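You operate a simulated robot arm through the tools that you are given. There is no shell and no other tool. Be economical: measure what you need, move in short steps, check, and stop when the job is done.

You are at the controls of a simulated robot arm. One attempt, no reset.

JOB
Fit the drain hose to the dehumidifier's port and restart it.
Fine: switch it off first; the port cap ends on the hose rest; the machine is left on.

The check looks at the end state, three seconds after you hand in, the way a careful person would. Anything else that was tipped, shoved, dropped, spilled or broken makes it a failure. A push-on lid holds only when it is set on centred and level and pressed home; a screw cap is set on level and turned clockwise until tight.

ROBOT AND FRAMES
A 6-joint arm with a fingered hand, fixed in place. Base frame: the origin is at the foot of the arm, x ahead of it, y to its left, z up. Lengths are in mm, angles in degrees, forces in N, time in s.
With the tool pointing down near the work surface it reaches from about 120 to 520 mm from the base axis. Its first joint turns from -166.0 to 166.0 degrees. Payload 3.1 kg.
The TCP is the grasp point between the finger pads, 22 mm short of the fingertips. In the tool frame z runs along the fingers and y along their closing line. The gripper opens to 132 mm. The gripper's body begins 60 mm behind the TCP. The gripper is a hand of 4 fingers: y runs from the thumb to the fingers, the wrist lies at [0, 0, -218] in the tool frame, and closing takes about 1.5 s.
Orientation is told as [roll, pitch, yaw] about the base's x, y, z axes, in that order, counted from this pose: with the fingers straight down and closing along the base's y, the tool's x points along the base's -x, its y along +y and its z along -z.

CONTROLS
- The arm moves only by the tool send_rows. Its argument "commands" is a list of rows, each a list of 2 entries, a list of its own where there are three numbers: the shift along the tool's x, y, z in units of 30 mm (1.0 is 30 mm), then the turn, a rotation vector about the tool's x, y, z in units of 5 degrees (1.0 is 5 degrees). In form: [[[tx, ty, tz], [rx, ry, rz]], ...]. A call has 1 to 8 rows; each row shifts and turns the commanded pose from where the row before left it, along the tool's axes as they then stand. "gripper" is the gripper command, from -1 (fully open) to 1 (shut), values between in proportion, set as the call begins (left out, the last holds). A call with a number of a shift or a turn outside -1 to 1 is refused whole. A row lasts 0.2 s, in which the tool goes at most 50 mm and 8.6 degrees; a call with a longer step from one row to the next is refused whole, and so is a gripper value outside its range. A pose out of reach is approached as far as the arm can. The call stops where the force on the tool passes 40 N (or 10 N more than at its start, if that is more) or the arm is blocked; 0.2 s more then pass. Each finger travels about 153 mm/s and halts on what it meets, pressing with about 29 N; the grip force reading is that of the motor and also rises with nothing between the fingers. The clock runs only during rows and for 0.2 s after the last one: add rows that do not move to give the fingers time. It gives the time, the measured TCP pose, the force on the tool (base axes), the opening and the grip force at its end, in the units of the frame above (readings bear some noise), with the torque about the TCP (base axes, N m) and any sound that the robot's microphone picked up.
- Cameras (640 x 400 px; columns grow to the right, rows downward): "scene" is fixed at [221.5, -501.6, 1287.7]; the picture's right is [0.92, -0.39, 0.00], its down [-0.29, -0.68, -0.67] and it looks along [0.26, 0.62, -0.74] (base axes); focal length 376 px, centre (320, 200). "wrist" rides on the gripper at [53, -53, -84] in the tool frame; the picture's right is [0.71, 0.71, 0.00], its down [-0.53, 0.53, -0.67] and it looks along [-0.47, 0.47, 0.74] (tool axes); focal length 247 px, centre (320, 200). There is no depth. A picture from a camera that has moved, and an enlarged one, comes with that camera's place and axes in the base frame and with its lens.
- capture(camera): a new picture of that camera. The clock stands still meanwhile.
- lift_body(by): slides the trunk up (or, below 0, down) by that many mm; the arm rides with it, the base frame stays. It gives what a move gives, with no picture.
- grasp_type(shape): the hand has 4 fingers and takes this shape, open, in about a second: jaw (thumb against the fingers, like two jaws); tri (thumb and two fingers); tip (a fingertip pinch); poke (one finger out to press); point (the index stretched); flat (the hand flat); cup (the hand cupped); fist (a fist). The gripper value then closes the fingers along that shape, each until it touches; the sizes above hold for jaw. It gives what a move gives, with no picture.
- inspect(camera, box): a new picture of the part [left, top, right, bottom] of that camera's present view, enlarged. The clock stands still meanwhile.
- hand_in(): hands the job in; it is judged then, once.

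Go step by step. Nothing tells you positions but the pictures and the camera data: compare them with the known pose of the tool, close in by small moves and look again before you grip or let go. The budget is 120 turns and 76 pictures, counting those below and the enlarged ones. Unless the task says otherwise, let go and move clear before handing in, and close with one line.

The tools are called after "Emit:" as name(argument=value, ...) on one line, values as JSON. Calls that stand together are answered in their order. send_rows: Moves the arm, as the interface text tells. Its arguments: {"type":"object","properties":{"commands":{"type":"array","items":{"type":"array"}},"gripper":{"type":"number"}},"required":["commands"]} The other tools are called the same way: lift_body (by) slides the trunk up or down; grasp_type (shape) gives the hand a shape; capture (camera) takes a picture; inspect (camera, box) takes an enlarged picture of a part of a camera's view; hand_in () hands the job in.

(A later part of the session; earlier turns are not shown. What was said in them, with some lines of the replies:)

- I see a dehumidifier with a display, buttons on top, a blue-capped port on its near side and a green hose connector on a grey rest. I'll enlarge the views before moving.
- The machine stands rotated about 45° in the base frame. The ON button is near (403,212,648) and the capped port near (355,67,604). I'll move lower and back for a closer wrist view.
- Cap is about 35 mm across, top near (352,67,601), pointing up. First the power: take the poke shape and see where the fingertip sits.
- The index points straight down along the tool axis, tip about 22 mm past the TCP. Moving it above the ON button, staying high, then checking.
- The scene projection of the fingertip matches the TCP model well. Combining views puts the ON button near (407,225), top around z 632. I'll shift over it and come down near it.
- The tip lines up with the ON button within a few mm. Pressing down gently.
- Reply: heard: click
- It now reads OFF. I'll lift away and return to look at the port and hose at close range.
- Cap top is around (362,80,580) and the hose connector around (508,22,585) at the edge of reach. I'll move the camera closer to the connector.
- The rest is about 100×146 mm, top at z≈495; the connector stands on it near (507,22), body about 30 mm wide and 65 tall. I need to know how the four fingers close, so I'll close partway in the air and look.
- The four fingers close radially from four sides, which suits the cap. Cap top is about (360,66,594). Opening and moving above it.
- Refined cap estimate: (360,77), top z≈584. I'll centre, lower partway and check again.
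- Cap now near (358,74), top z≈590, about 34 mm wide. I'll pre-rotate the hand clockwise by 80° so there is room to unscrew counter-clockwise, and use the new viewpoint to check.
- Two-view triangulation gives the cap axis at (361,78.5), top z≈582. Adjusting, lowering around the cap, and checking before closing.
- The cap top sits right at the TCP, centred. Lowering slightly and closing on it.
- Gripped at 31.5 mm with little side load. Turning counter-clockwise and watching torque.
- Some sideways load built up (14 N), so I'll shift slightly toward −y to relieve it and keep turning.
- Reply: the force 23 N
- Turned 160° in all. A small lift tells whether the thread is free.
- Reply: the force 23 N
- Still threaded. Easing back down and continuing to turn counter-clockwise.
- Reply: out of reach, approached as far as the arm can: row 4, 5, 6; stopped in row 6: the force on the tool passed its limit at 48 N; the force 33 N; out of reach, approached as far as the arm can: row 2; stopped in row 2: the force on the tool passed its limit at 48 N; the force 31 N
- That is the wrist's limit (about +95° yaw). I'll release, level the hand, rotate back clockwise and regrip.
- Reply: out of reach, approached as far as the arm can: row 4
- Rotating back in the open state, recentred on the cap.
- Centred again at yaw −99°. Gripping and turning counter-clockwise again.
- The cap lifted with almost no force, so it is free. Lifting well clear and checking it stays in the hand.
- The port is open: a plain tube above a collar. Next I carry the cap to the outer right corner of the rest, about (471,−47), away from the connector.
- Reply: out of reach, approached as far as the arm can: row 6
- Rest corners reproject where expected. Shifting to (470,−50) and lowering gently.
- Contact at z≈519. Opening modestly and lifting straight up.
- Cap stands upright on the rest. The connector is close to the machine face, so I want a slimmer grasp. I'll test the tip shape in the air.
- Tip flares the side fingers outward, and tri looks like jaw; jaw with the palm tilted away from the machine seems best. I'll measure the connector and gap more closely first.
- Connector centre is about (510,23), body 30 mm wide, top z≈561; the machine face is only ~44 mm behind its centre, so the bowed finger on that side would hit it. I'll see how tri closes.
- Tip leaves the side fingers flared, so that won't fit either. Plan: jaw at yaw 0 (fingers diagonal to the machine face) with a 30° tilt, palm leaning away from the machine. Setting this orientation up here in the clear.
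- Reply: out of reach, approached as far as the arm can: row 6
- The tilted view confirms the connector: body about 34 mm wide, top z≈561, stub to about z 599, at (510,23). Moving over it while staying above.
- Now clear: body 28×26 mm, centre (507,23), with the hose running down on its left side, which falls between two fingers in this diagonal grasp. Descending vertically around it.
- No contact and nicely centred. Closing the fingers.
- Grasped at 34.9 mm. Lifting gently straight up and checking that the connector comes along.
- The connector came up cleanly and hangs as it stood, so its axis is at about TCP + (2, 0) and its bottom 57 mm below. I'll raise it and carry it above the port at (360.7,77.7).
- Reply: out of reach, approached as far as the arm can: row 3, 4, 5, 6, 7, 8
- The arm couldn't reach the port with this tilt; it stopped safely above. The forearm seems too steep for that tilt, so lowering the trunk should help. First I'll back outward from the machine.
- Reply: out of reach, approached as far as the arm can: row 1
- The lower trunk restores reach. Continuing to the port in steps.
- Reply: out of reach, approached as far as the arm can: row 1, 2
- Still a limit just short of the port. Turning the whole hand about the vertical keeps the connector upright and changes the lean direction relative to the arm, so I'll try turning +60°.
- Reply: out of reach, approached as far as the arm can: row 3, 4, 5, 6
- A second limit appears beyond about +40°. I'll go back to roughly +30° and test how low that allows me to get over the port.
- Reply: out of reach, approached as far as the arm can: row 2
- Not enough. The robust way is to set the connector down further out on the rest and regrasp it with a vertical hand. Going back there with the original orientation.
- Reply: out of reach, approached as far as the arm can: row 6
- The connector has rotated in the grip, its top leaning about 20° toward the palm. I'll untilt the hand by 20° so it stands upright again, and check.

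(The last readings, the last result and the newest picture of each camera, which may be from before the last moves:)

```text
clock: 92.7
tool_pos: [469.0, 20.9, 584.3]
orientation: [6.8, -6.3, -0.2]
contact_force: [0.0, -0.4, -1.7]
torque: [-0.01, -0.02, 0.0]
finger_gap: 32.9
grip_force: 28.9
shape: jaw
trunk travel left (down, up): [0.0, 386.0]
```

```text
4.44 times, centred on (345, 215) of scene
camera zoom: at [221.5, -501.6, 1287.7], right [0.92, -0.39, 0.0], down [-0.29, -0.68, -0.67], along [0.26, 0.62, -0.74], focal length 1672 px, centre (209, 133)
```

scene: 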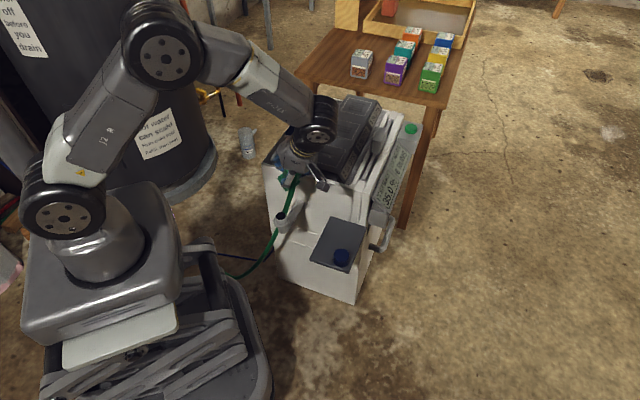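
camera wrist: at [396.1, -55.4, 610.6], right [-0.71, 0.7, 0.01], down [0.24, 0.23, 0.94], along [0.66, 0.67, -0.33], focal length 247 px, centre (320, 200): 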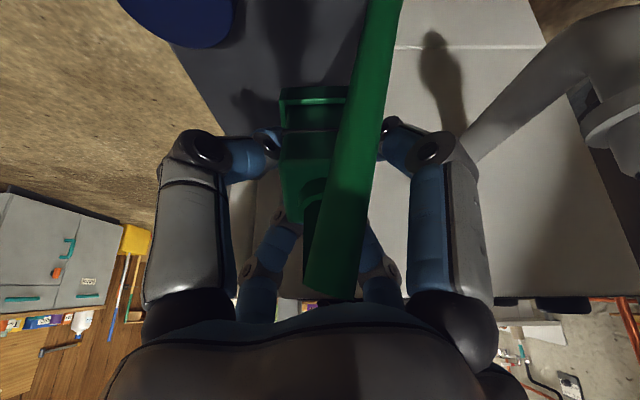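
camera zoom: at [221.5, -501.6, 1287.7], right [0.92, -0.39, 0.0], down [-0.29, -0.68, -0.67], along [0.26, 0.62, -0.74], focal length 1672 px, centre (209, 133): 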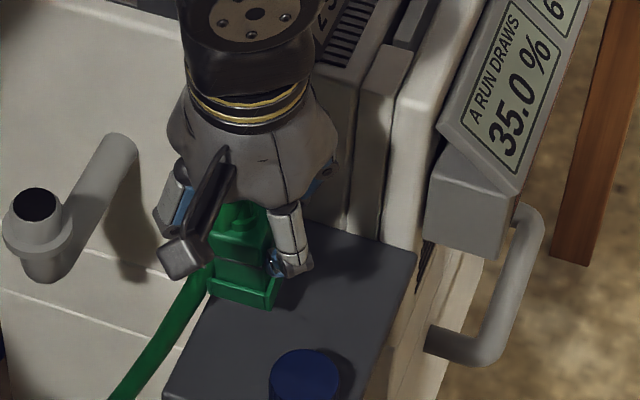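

The readings leave its lean uncertain to a few degrees, so I'll halve the remaining tilt and set it down on the rest; on its flat base it will square itself, and I'll regrasp with a vertical hand.

Emit:
send_rows(commands=[[[0, 0, 0], [0.7, 0.7, 0]], [[-0.19, 0, 0.4], [0, 0, 0]], [[0, 0, 0.4], [0, 0, 0]], [[0, 0, 0.1], [0, 0, 0]], [[0, 0, 0.1], [0, 0, 0]]])

```text
clock: 93.9
tool_pos: [474.5, 24.1, 554.7]
orientation: [3.4, -2.8, 0.0]
contact_force: [-0.6, -0.2, -1.3]
torque: [0.01, -0.03, 0.01]
finger_gap: 32.8
grip_force: 29.0
shape: jaw
trunk travel left (down, up): [0.0, 386.0]
```

Emit:
send_rows(commands=[[[0, 0, 0.08], [0, 0, 0]], [[0, 0, 0.08], [0, 0, 0]]])

```text
clock: 94.5
tool_pos: [475.2, 23.8, 550.7]
orientation: [3.4, -2.8, 0.0]
contact_force: [-0.7, -0.3, -0.3]
torque: [0.01, 0.0, -0.01]
finger_gap: 33.0
grip_force: 28.7
shape: jaw
trunk travel left (down, up): [0.0, 386.0]
```

Emit:
send_rows(commands=[[[0, 0, 0.07], [0, 0, 0]], [[0, 0, 0.07], [0, 0, 0]]])

Emit:
capture(camera="wrist")

```text
clock: 95.1
tool_pos: [477.1, 23.9, 547.6]
orientation: [3.4, -3.1, 0.1]
contact_force: [2.3, -0.1, 8.6]
torque: [-0.07, 0.23, 0.05]
finger_gap: 33.0
grip_force: 29.2
shape: jaw
trunk travel left (down, up): [0.0, 386.0]
```

```text
8 pictures are left
camera wrist: at [419.4, -32.0, 624.0], right [-0.71, 0.71, 0.0], down [0.49, 0.49, 0.73], along [0.51, 0.52, -0.69], focal length 247 px, centre (320, 200)
```

wrist: 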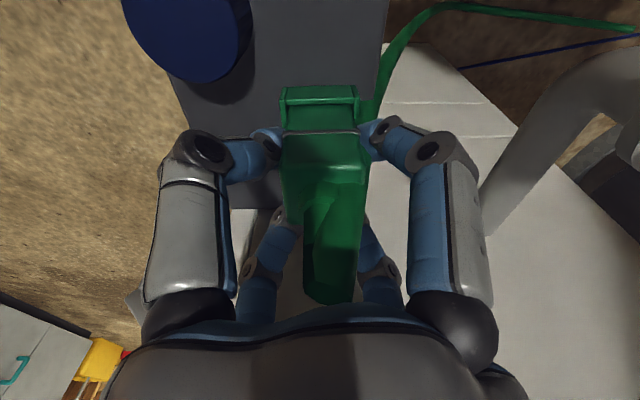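

Contact. Opening and retreating straight up along the tool axis, then looking at how it stands.

Emit:
send_rows(commands=[[[0, 0, 0], [0, 0, 0]], [[0, 0, 0], [0, 0, 0]], [[0, 0, 0], [0, 0, 0]], [[0, 0, -0.5], [0, 0, 0]], [[0, 0, -1], [0, 0, 0]], [[0, 0, -1], [0.43, 0.43, 0]], [[0, 0, -0.3], [0, 0, 0]], [[0, 0, 0], [0, 0, 0]]], gripper=0)

Emit:
capture(camera="wrist")

```text
clock: 96.9
tool_pos: [470.3, 18.3, 632.2]
orientation: [1.3, -0.7, 0.1]
contact_force: [0.0, -0.6, 0.8]
torque: [-0.02, -0.03, -0.01]
finger_gap: 65.6
grip_force: 0.0
shape: jaw
trunk travel left (down, up): [0.0, 386.0]
```

```text
7 pictures are left
camera wrist: at [417.1, -35.6, 712.4], right [-0.71, 0.71, 0.01], down [0.52, 0.51, 0.69], along [0.48, 0.49, -0.73], focal length 247 px, centre (320, 200)
```

wrist: 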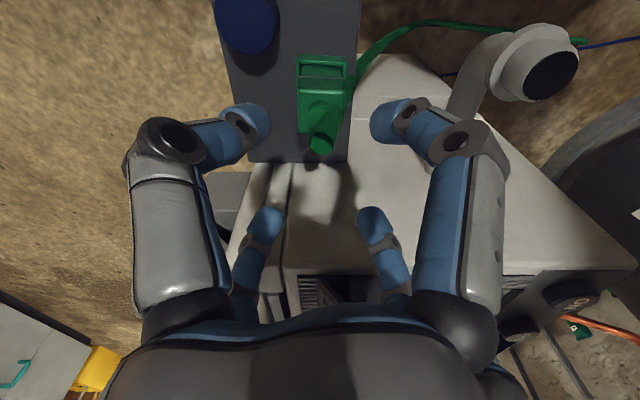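

It stands upright on the rest now. Better fit: the body's axis is at about (470,21), top z≈550, body ~31 mm, with 72 mm to the machine face — enough for a vertical, face-aligned grasp at yaw −45°. Rotating there.

Emit:
send_rows(commands=[[[0, 0.09, 0], [0.26, 0.14, 0]], [[0, 0, 0], [0, 0, 1]], [[0, 0, 0], [0, 0, 1]], [[0, 0, 0], [0, 0, 1]], [[0, 0, 0], [0, 0, 1]], [[0, 0, 0], [0, 0, 1]], [[0, 0, 0], [0, 0, 1]], [[0, 0, 0], [0, 0, 1]]], gripper=0.28)

Emit:
send_rows(commands=[[[0, 0, 0], [0, 0, 1]], [[0, 0, 0], [0, 0, 1]], [[0, 0, 0], [0, 0, 0]]])

Emit:
inspect(camera="wrist", box=[200, 20, 440, 220])

```text
clock: 98.7
tool_pos: [472.5, 22.9, 629.9]
orientation: [0.0, -0.1, -35.0]
contact_force: [-0.1, 0.6, -0.9]
torque: [0.01, -0.01, -0.01]
finger_gap: 48.0
grip_force: 0.1
shape: jaw
trunk travel left (down, up): [0.0, 386.0]
```

```text
clock: 99.5
tool_pos: [472.1, 22.3, 630.1]
orientation: [0.0, -0.1, -44.9]
contact_force: [0.4, -0.1, 0.4]
torque: [-0.01, 0.02, -0.04]
finger_gap: 48.0
grip_force: 0.0
shape: jaw
trunk travel left (down, up): [0.0, 386.0]
```

```text
2.00 times, centred on (320, 120) of wrist
camera zoom: at [397.9, 23.4, 712.4], right [0.0, 1.0, 0.0], down [0.74, 0.0, 0.67], along [0.67, 0.0, -0.74], focal length 494 px, centre (320, 360)
```

zoom: 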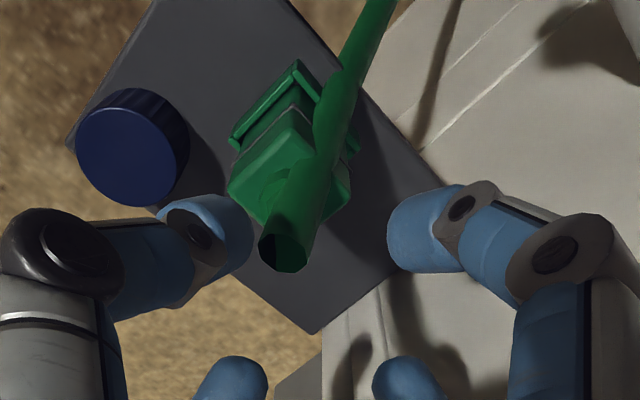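

Two viewpoints now agree on the connector's axis at about (466,14). Shifting there and descending with the force guard.

Emit:
send_rows(commands=[[[-0.047, -0.33, 0], [0, 0, 0]], [[0, 0, 0.6], [0, 0, 0]], [[0, 0, 0.6], [0, 0, 0]], [[0, 0, 0.5], [0, 0, 0]], [[0, 0, 0.4], [0, 0, 0]], [[0, 0, 0.4], [0, 0, 0]], [[0, 0, 0.27], [0, 0, 0]], [[0, 0, 0], [0, 0, 0]]])

Emit:
inspect(camera="wrist", box=[170, 80, 470, 320])

```text
clock: 101.3
tool_pos: [466.9, 14.3, 546.5]
orientation: [0.0, -0.2, -45.0]
contact_force: [-0.6, 0.3, 0.6]
torque: [0.01, 0.0, -0.02]
finger_gap: 48.0
grip_force: 0.1
shape: jaw
trunk travel left (down, up): [0.0, 386.0]
```

```text
1.67 times, centred on (320, 200) of wrist
camera zoom: at [393.1, 15.5, 629.5], right [0.0, 1.0, 0.0], down [0.74, 0.0, 0.67], along [0.67, 0.0, -0.74], focal length 412 px, centre (320, 200)
```

zoom: 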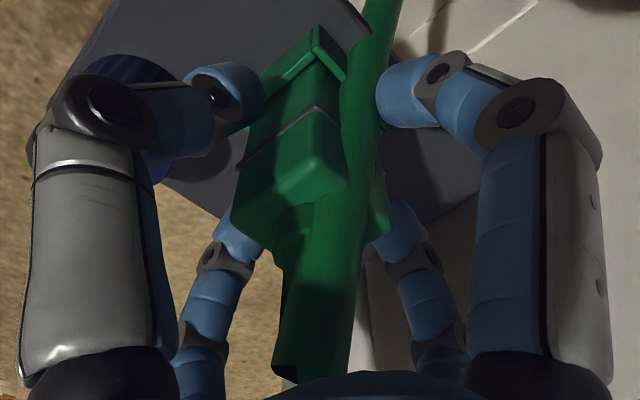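

Centred within a couple of millimetres. Closing the fingers.

Emit:
send_rows(commands=[[[0, 0, 0], [0, 0, 0]], [[0, 0, 0], [0, 0, 0]], [[0, 0, 0], [0, 0, 0]], [[0, 0, 0], [0, 0, 0]], [[0, 0, 0], [0, 0, 0]]], gripper=1)

Emit:
send_rows(commands=[[[0, 0, -0.3], [0, 0, 0]], [[0, 0, -0.7], [0, 0, 0]], [[0, 0, -1], [0, 0, 0]], [[0, 0, -1], [0, 0, 0]], [[0, 0, -1], [0, 0, 0]], [[0, 0, 0], [0, 0, 0]]])

```text
clock: 102.5
tool_pos: [468.6, 14.2, 546.4]
orientation: [0.1, -0.1, -44.8]
contact_force: [0.2, 0.2, 0.3]
torque: [0.04, 0.02, -0.01]
finger_gap: 24.1
grip_force: 29.6
shape: jaw
trunk travel left (down, up): [0.0, 386.0]
```

```text
clock: 103.9
tool_pos: [464.6, 13.6, 668.1]
orientation: [0.1, -0.1, -44.8]
contact_force: [0.5, 0.9, -0.7]
torque: [0.0, 0.02, -0.01]
finger_gap: 24.1
grip_force: 29.5
shape: jaw
trunk travel left (down, up): [0.0, 386.0]
```

Firm grip at 24.1 mm with the connector vertical. Carrying it above the port.

Emit:
send_rows(commands=[[[0.8, -0.2, 0], [0, 0, 0]], [[0.8, -0.2, 0], [0, 0, 0]], [[0.8, -0.2, 0], [0, 0, 0]], [[0.8, -0.2, 0], [0, 0, 0]], [[0.8, -0.2, 0], [0, 0, 0]], [[0, 0, 0], [0, 0, 0]]])

Emit:
send_rows(commands=[[[0, 0, 0], [0, 0, 0]]])

Emit:
capture(camera="wrist")

```text
clock: 105.3
tool_pos: [358.6, 77.5, 663.3]
orientation: [0.1, -0.1, -44.9]
contact_force: [-0.2, -0.2, -0.4]
torque: [-0.01, 0.0, -0.02]
finger_gap: 24.0
grip_force: 28.6
shape: jaw
trunk travel left (down, up): [0.0, 386.0]
```

```text
clock: 105.7
tool_pos: [360.0, 77.8, 664.4]
orientation: [0.0, -0.1, -44.9]
contact_force: [-0.1, -0.8, -1.2]
torque: [0.02, -0.01, 0.0]
finger_gap: 23.7
grip_force: 29.5
shape: jaw
trunk travel left (down, up): [0.0, 386.0]
```

```text
4 pictures are left
camera wrist: at [284.8, 78.6, 747.5], right [0.0, 1.0, 0.0], down [0.74, 0.0, 0.67], along [0.67, 0.0, -0.74], focal length 247 px, centre (320, 200)
```

wrist: 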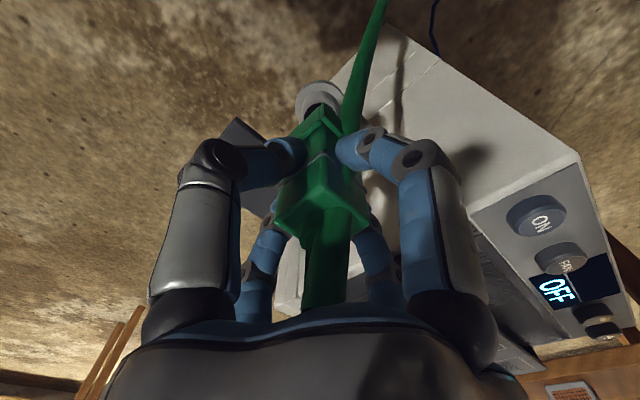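

Laterally aligned with the port. Lowering onto the tube with small steps.

Emit:
send_rows(commands=[[[0, 0, 0.4], [0, 0, 0]], [[0, 0, 0.3], [0, 0, 0]], [[0, 0, 0.3], [0, 0, 0]], [[0, 0, 0.2], [0, 0, 0]], [[0, 0, 0], [0, 0, 0]]])

Emit:
send_rows(commands=[[[0, 0, 0.1], [0, 0, 0]], [[0, 0, 0.1], [0, 0, 0]], [[0, 0, 0.1], [0, 0, 0]], [[0, 0, 0], [0, 0, 0]]])

```text
clock: 106.9
tool_pos: [359.9, 77.0, 630.0]
orientation: [0.0, -0.1, -44.9]
contact_force: [-0.4, -0.7, -1.5]
torque: [-0.03, 0.0, -0.03]
finger_gap: 24.0
grip_force: 28.9
shape: jaw
trunk travel left (down, up): [0.0, 386.0]
```

```text
clock: 107.9
tool_pos: [360.3, 76.2, 619.2]
orientation: [0.0, 0.0, -44.9]
contact_force: [0.3, -0.7, -0.2]
torque: [-0.02, 0.02, -0.02]
finger_gap: 23.9
grip_force: 29.1
shape: jaw
trunk travel left (down, up): [0.0, 386.0]
```

Emit:
send_rows(commands=[[[0, 0, 0.1], [0, 0, 0]], [[0, 0, 0.1], [0, 0, 0]], [[0, 0, 0], [0, 0, 0]]])

Emit:
send_rows(commands=[[[0, 0, 0.1], [0, 0, 0]], [[0, 0, 0.1], [0, 0, 0]], [[0, 0, 0], [0, 0, 0]]])

```text
clock: 108.7
tool_pos: [360.3, 77.8, 615.3]
orientation: [0.1, -0.2, -44.9]
contact_force: [1.9, -5.4, 11.3]
torque: [-0.11, 0.02, -0.02]
finger_gap: 24.2
grip_force: 29.1
shape: jaw
trunk travel left (down, up): [0.0, 386.0]
heard: snap
```

```text
clock: 109.2
tool_pos: [361.6, 77.2, 614.7]
orientation: [0.5, -0.4, -44.9]
contact_force: [-5.8, -4.6, 28.1]
torque: [-0.15, 0.18, 0.03]
finger_gap: 24.9
grip_force: 28.8
shape: jaw
trunk travel left (down, up): [0.0, 386.0]
stopped in row 2: the force on the tool passed its limit at 44 N (the readings are from after the stop); the commanded pose is now the measured one
```

A snap: the connector has latched. I'll relieve the pressure, open, and lift straight off, then look.

Emit:
send_rows(commands=[[[0, 0, -0.03], [0, 0, 0]], [[0, 0, 0], [0, 0, 0]], [[0, 0, 0], [0, 0, 0]]], gripper=0.2)

Emit:
send_rows(commands=[[[0, 0, -0.5], [0, 0, 0]], [[0, 0, -1], [0, 0, 0]], [[0, 0, -1], [0, 0, 0]], [[0, 0, -1], [0, 0, 0]], [[0, 0, -1], [0, 0, 0]], [[0, 0, 0], [0, 0, 0]]])

Emit:
inspect(camera="scene", box=[230, 150, 390, 280])

```text
clock: 110.0
tool_pos: [361.9, 77.9, 612.9]
orientation: [0.3, -0.3, -44.9]
contact_force: [-0.4, -0.1, 0.3]
torque: [-0.04, 0.0, 0.02]
finger_gap: 52.5
grip_force: 0.0
shape: jaw
trunk travel left (down, up): [0.0, 386.0]
```

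```text
clock: 111.4
tool_pos: [360.2, 77.5, 748.8]
orientation: [0.2, -0.2, -44.9]
contact_force: [0.3, 0.1, -0.7]
torque: [0.03, 0.0, 0.03]
finger_gap: 52.4
grip_force: 0.0
shape: jaw
trunk travel left (down, up): [0.0, 386.0]
```

```text
3.08 times, centred on (310, 215) of scene
camera zoom: at [221.5, -501.6, 1287.7], right [0.92, -0.39, 0.0], down [-0.29, -0.68, -0.67], along [0.26, 0.62, -0.74], focal length 1157 px, centre (351, 154)
```

zoom: 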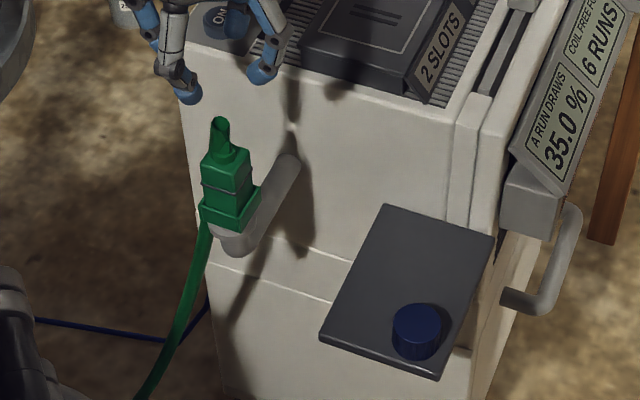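

The connector is seated upright on the port and the cap is on the rest. Now to switch the machine back on: poke shape, yaw back to 0, and over the ON button.

Emit:
grasp_type(shape="poke")

Emit:
send_rows(commands=[[[0, 0, 0], [0, 0, -1]], [[0, 0, 0], [0, 0, -1]], [[0, 0, 0], [0, 0, -1]], [[0, 0, 0], [0, 0, -1]], [[0, 0, 0], [0, 0, -1]], [[0, 0, 0], [0, 0, -1]], [[0, 0, 0], [0, 0, -1]], [[0, 0, 0], [0, 0, -1]]])

Emit:
send_rows(commands=[[[0, 0, 0], [0, 0, -0.98]], [[-0.271, 0.82, 0.2], [0, 0, 0]], [[-0.271, 0.82, 0.2], [0, 0, 0]], [[-0.271, 0.82, 0.2], [0, 0, 0]], [[-0.271, 0.82, 0.2], [0, 0, 0]], [[-0.271, 0.82, 0.2], [0, 0, 0]], [[-0.271, 0.82, 0.2], [0, 0, 0]], [[0, 0, 0], [0, 0, 0]]])

Emit:
send_rows(commands=[[[0, 0, 0], [0, 0, 0]]])

```text
clock: 112.3
tool_pos: [361.8, 78.2, 746.9]
orientation: [0.4, -0.4, -44.9]
contact_force: [-0.2, 0.0, 0.0]
torque: [-0.02, 0.01, 0.02]
finger_gap: 0.0
grip_force: 0.0
shape: poke
trunk travel left (down, up): [0.0, 386.0]
```

```text
clock: 114.1
tool_pos: [360.1, 78.5, 748.0]
orientation: [0.0, -0.3, -4.7]
contact_force: [0.0, 0.3, 0.4]
torque: [0.01, -0.03, 0.06]
finger_gap: 0.0
grip_force: 0.0
shape: poke
trunk travel left (down, up): [0.0, 386.0]
```

```text
clock: 115.9
tool_pos: [409.5, 224.5, 712.2]
orientation: [0.0, -0.5, 0.0]
contact_force: [0.0, -0.4, 0.6]
torque: [0.0, 0.02, -0.04]
finger_gap: 0.1
grip_force: 0.1
shape: poke
trunk travel left (down, up): [0.0, 386.0]
```

```text
clock: 116.3
tool_pos: [410.3, 224.2, 711.6]
orientation: [-0.1, -0.4, -0.1]
contact_force: [0.7, 0.3, -0.3]
torque: [0.0, 0.02, -0.01]
finger_gap: 0.2
grip_force: 0.2
shape: poke
trunk travel left (down, up): [0.0, 386.0]
```

Emit:
send_rows(commands=[[[0, 0, 0.7], [0, 0, 0]], [[0, 0, 0.7], [0, 0, 0]], [[0, 0, 0.35], [0, 0, 0]], [[0, 0, 0.15], [0, 0, 0]], [[0, 0, 0.1], [0, 0, 0]]])

```text
clock: 117.5
tool_pos: [410.7, 226.5, 652.2]
orientation: [0.0, -0.6, 0.0]
contact_force: [0.7, 0.1, 3.0]
torque: [-0.02, 0.01, 0.02]
finger_gap: 0.0
grip_force: 0.0
shape: poke
trunk travel left (down, up): [0.0, 386.0]
heard: click
```

Click heard. Lifting clear and checking the display.

Emit:
send_rows(commands=[[[0, 0, -0.7], [0, 0, 0]], [[0, 0, -1], [0, 0, 0]], [[0, 0, -1], [0, 0, 0]], [[0, 0, -1], [0, 0, 0]], [[0.9, 0.3, 0], [0, 0, 0]], [[0.9, 0.3, 0], [0, 0, 0]], [[0, 0, 0], [0, 0, 0]]])

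Emit:
capture(camera="scene")

```text
clock: 119.1
tool_pos: [352.7, 242.6, 765.5]
orientation: [0.0, -0.4, 0.0]
contact_force: [0.7, -0.2, 0.3]
torque: [0.02, 0.02, -0.03]
finger_gap: 0.2
grip_force: 0.0
shape: poke
trunk travel left (down, up): [0.0, 386.0]
```

```text
2 pictures are left
```

scene: 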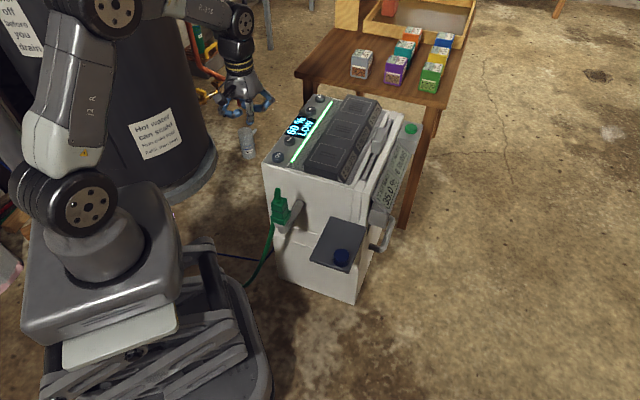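

Emit:
inspect(camera="scene", box=[250, 80, 390, 280])

```text
2.00 times, centred on (320, 180) of scene
camera zoom: at [221.5, -501.6, 1287.7], right [0.92, -0.39, 0.0], down [-0.29, -0.68, -0.67], along [0.26, 0.62, -0.74], focal length 752 px, centre (320, 240)
```

zoom: 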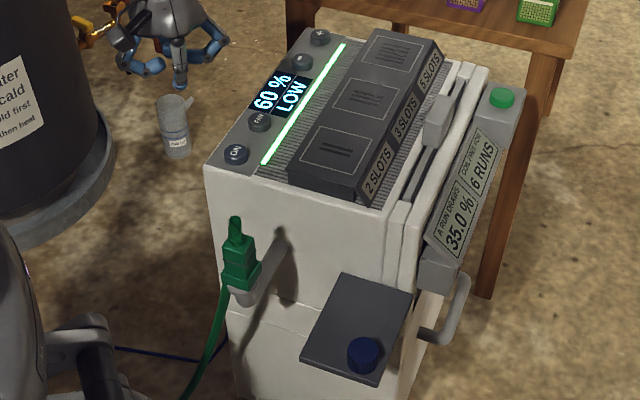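

The machine is on again (green bar lit), the display has changed from FULL to LOW, the hose is seated upright, the cap stands on the rest and the hand is clear. Handing in.

Emit:
hand_in()

```text
The job is handed in.
```

I switched the dehumidifier off, moved the port cap to the hose rest, snapped the drain hose onto the port and switched the machine back on. The display now reads "60 % LOW" instead of "60 % FULL".
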